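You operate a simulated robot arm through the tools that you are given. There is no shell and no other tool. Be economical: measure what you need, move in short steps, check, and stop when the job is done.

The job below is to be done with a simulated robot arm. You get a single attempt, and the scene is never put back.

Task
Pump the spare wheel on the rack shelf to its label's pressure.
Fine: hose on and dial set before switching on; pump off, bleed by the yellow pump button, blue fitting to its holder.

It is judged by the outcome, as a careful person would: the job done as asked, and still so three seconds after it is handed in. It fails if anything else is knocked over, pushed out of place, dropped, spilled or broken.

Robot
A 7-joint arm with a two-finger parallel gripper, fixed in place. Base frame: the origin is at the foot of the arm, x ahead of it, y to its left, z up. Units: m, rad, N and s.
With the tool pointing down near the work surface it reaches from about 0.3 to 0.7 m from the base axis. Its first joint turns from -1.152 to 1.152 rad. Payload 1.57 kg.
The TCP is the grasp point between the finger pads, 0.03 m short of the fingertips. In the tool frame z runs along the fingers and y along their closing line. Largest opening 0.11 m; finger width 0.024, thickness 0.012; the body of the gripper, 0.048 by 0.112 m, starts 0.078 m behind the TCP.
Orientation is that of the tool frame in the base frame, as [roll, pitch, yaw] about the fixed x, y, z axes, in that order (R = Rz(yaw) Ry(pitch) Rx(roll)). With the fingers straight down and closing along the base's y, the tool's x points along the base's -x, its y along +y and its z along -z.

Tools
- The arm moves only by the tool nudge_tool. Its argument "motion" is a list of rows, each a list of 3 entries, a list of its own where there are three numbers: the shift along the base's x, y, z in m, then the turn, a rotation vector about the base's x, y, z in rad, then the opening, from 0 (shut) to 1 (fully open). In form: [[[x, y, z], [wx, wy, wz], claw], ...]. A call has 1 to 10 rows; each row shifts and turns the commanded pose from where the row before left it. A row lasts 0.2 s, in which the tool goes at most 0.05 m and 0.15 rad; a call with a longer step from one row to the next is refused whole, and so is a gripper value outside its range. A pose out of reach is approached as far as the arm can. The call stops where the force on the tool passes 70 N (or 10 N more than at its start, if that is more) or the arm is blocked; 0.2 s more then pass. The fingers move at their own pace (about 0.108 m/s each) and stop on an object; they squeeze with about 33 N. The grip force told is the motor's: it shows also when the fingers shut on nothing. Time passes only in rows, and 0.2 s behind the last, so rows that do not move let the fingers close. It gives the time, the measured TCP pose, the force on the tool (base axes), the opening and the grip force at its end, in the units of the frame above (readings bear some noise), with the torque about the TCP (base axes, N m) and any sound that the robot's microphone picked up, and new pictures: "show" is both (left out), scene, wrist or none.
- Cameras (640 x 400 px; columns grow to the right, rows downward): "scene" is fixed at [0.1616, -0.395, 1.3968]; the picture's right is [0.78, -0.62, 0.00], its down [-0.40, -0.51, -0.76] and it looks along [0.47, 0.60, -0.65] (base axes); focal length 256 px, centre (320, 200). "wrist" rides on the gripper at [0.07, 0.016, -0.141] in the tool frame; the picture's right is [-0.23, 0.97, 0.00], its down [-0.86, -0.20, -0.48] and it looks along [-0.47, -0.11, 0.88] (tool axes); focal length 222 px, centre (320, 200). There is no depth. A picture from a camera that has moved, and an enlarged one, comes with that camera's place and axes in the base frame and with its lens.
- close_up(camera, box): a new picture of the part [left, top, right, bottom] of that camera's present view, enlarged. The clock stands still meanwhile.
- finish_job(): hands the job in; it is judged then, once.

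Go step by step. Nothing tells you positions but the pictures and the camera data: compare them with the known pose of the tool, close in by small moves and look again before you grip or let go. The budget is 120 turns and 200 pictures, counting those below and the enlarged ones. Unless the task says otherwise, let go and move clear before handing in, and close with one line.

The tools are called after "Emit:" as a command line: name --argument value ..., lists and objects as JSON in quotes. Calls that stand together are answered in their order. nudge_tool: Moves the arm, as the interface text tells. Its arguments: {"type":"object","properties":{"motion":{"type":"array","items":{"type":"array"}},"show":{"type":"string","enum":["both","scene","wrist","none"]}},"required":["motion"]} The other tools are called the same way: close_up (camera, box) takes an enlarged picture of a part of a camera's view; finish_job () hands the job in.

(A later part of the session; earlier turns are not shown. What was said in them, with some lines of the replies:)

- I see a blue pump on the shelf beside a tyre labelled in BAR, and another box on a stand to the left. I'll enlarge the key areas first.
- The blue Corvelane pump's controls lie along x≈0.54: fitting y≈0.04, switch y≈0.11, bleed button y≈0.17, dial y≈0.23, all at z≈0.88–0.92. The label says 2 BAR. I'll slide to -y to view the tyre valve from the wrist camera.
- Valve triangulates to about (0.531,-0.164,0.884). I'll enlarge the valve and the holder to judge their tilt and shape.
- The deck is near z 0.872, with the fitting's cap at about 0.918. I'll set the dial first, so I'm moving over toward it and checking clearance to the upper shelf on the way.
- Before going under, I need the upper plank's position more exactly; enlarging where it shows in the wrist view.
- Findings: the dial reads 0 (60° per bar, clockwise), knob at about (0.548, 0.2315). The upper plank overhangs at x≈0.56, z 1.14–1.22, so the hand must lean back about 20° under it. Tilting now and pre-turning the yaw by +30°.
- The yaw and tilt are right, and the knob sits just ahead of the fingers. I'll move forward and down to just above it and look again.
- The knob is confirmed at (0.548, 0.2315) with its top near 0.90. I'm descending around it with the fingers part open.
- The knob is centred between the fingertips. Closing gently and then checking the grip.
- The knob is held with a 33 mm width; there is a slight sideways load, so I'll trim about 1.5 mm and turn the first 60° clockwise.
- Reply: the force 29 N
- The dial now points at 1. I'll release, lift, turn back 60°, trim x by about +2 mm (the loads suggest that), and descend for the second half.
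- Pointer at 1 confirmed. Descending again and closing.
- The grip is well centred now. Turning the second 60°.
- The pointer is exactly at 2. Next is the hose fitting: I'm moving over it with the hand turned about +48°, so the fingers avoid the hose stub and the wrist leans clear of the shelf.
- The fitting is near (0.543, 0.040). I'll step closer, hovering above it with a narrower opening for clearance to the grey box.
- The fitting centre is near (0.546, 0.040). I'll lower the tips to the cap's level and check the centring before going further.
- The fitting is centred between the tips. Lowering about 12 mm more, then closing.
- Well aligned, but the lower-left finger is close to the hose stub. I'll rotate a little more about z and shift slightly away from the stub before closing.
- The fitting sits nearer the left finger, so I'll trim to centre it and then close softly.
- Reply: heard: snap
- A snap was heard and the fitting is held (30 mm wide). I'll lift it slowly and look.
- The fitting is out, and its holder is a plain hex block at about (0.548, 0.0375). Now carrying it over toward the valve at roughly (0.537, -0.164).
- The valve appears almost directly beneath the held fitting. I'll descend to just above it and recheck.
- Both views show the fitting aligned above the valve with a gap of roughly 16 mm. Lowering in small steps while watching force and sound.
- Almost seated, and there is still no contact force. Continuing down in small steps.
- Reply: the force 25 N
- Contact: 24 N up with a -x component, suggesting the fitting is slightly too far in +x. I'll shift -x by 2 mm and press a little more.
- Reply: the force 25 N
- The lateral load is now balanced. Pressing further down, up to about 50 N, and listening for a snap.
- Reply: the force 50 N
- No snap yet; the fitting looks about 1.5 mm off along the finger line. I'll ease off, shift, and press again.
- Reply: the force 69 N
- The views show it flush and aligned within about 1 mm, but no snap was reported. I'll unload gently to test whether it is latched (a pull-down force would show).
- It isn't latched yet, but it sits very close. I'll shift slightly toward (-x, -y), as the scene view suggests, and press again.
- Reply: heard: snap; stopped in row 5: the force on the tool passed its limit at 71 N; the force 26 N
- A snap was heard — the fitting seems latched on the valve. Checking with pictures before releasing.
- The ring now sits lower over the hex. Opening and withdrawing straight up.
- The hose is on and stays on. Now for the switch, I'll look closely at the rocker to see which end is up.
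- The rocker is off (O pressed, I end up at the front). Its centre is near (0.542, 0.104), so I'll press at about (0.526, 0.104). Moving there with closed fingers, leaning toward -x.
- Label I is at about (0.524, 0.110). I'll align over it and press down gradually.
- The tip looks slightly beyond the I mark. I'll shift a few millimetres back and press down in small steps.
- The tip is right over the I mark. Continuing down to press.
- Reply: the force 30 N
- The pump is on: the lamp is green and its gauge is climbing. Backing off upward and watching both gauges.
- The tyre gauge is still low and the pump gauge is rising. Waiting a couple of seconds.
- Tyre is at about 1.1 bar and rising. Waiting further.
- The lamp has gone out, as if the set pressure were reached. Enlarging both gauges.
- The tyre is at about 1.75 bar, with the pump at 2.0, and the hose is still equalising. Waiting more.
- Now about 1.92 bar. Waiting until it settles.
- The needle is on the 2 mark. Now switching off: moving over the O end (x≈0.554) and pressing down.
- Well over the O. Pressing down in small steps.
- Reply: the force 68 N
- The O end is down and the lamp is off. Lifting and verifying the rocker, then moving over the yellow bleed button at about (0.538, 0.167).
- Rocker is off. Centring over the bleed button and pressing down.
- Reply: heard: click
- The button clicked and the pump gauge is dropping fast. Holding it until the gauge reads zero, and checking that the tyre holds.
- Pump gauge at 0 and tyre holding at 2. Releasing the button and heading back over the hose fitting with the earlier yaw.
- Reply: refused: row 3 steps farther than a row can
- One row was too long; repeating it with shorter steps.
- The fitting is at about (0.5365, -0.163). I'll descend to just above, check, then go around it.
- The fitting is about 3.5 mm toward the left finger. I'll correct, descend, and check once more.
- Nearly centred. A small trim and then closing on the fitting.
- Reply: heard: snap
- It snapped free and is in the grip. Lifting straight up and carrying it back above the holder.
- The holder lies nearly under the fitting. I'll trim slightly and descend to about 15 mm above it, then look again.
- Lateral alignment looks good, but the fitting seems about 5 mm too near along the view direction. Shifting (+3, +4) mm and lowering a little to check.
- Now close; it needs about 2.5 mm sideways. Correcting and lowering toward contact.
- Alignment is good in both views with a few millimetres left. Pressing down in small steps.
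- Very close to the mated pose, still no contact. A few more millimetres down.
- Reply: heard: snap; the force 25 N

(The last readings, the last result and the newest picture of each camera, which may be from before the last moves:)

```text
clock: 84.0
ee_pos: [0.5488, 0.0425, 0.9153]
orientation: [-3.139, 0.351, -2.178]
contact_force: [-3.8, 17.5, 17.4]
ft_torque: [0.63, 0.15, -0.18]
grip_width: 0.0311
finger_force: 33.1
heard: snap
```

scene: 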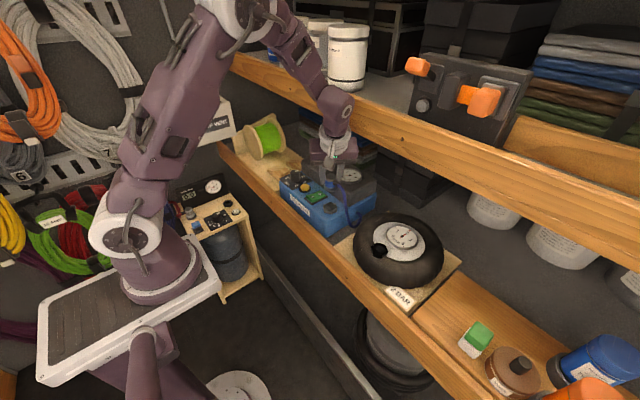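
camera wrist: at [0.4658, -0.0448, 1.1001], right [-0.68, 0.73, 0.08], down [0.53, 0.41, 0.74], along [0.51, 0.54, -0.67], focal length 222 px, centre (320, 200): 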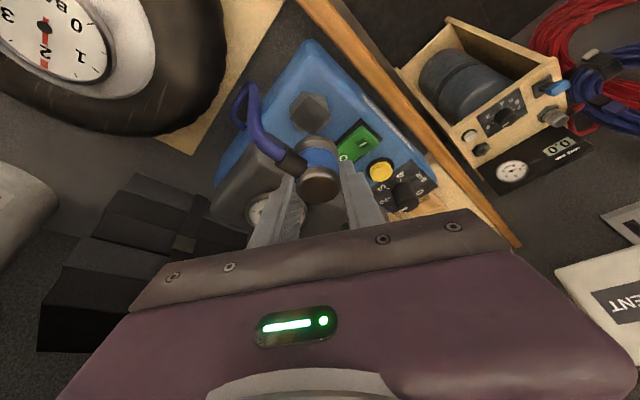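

Snap heard — the fitting should be latched in its holder. Verifying before release.

Emit:
close_up --camera "scene" --box '[320, 175, 370, 215]'

Emit:
nudge_tool --motion '[[[0, 0, 0], [0, 0, 0], 0.4], [[0, 0, 0], [0, 0, 0], 0.4], [[0, 0, 0.01], [0, 0, 0], 0.4], [[0, 0, 0.02], [0, 0, 0], 0.4], [[0, 0, 0.03], [0, 0, 0], 0.4], [[-0.02, 0, 0.03], [0, 0, 0], 0.4], [[-0.03, 0, 0.03], [0, 0, 0], 0.4], [[0, 0, 0], [0, 0, 0], 0.4]]'

Emit:
close_up --camera "scene" --box '[280, 160, 440, 280]'

Emit:
close_up --camera "scene" --box '[320, 175, 370, 215]'

```text
10.00 times, centred on (345, 195) of scene
camera zoom: at [0.1613, -0.3946, 1.3969], right [0.78, -0.62, 0.0], down [-0.4, -0.51, -0.76], along [0.47, 0.6, -0.65], focal length 2563 px, centre (70, 250)
```

zoom: 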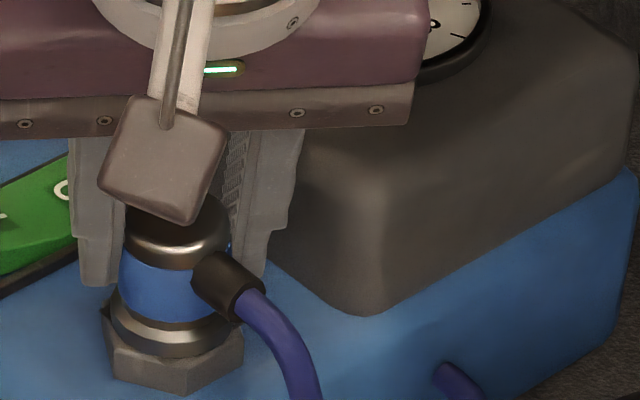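

```text
clock: 85.8
ee_pos: [0.5001, 0.0406, 1.0357]
orientation: [3.141, 0.348, -2.181]
contact_force: [0.2, 0.1, -0.1]
ft_torque: [-0.01, 0.0, 0.03]
grip_width: 0.044
finger_force: 0.1
camera wrist: at [0.421, -0.0431, 1.1444], right [-0.68, 0.73, 0.08], down [0.53, 0.41, 0.74], along [0.51, 0.54, -0.67], focal length 222 px, centre (320, 200)
```

scene: 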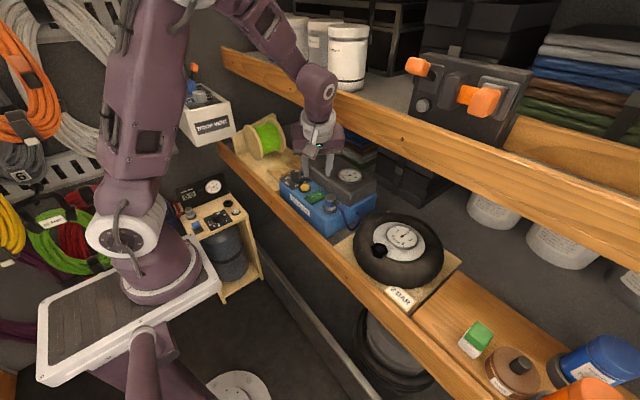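
wrist: 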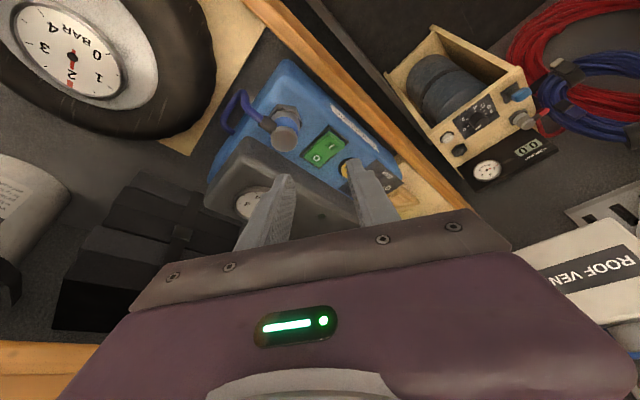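

```text
3.33 times, centred on (360, 220) of scene
camera zoom: at [0.1616, -0.395, 1.3968], right [0.78, -0.62, 0.0], down [-0.4, -0.51, -0.76], along [0.47, 0.6, -0.65], focal length 854 px, centre (187, 133)
```

zoom: 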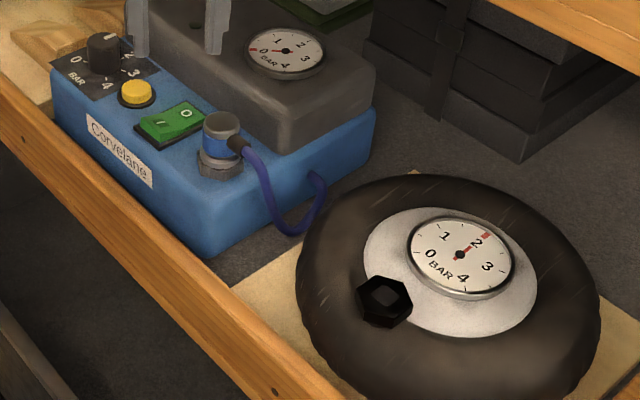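

```text
10.00 times, centred on (345, 195) of scene
camera zoom: at [0.1616, -0.395, 1.3968], right [0.78, -0.62, 0.0], down [-0.4, -0.51, -0.76], along [0.47, 0.6, -0.65], focal length 2563 px, centre (70, 250)
```

zoom: 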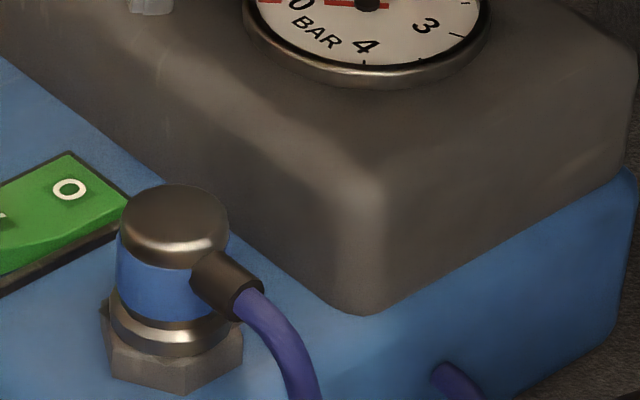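

The fitting is seated upright in its holder, the pump is off and bled, and the tyre reads 2. I'll retreat a bit and do one last check of the tyre gauge.

Emit:
nudge_tool --motion '[[[-0.04, 0, 0.02], [0, 0, 0], 0.4], [[-0.04, 0, 0.02], [0, 0, 0], 0.4], [[-0.04, 0, 0.02], [0, 0, 0], 0.4], [[0, 0, 0], [0, 0, 0], 0.4]]' --show "scene"

Emit:
close_up --camera "scene" --box '[382, 220, 422, 252]'

```text
clock: 86.8
ee_pos: [0.3777, 0.0395, 1.0957]
orientation: [-3.14, 0.347, -2.182]
contact_force: [0.8, 0.1, 0.6]
ft_torque: [-0.02, 0.04, 0.01]
grip_width: 0.0442
finger_force: 0.0
```

scene: 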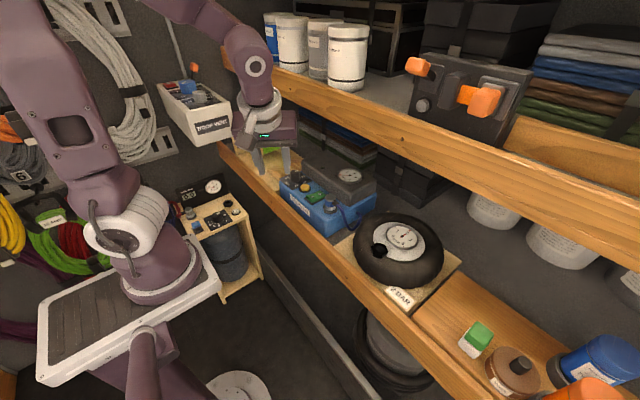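

```text
12.50 times, centred on (402, 236) of scene
camera zoom: at [0.1616, -0.395, 1.3968], right [0.78, -0.62, 0.0], down [-0.4, -0.51, -0.76], along [0.47, 0.6, -0.65], focal length 3204 px, centre (-705, -250)
```

zoom: 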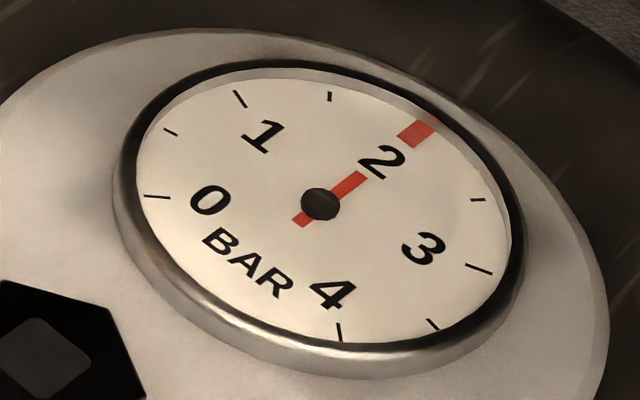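

The tyre holds 2 bar, everything else is in place, and the arm is clear. Handing in.

Emit:
finish_job

```text
The job is handed in.
```

The spare wheel is at its label's 2 bar, the pump is off and bled to zero, and the blue fitting is latched back in its holder.
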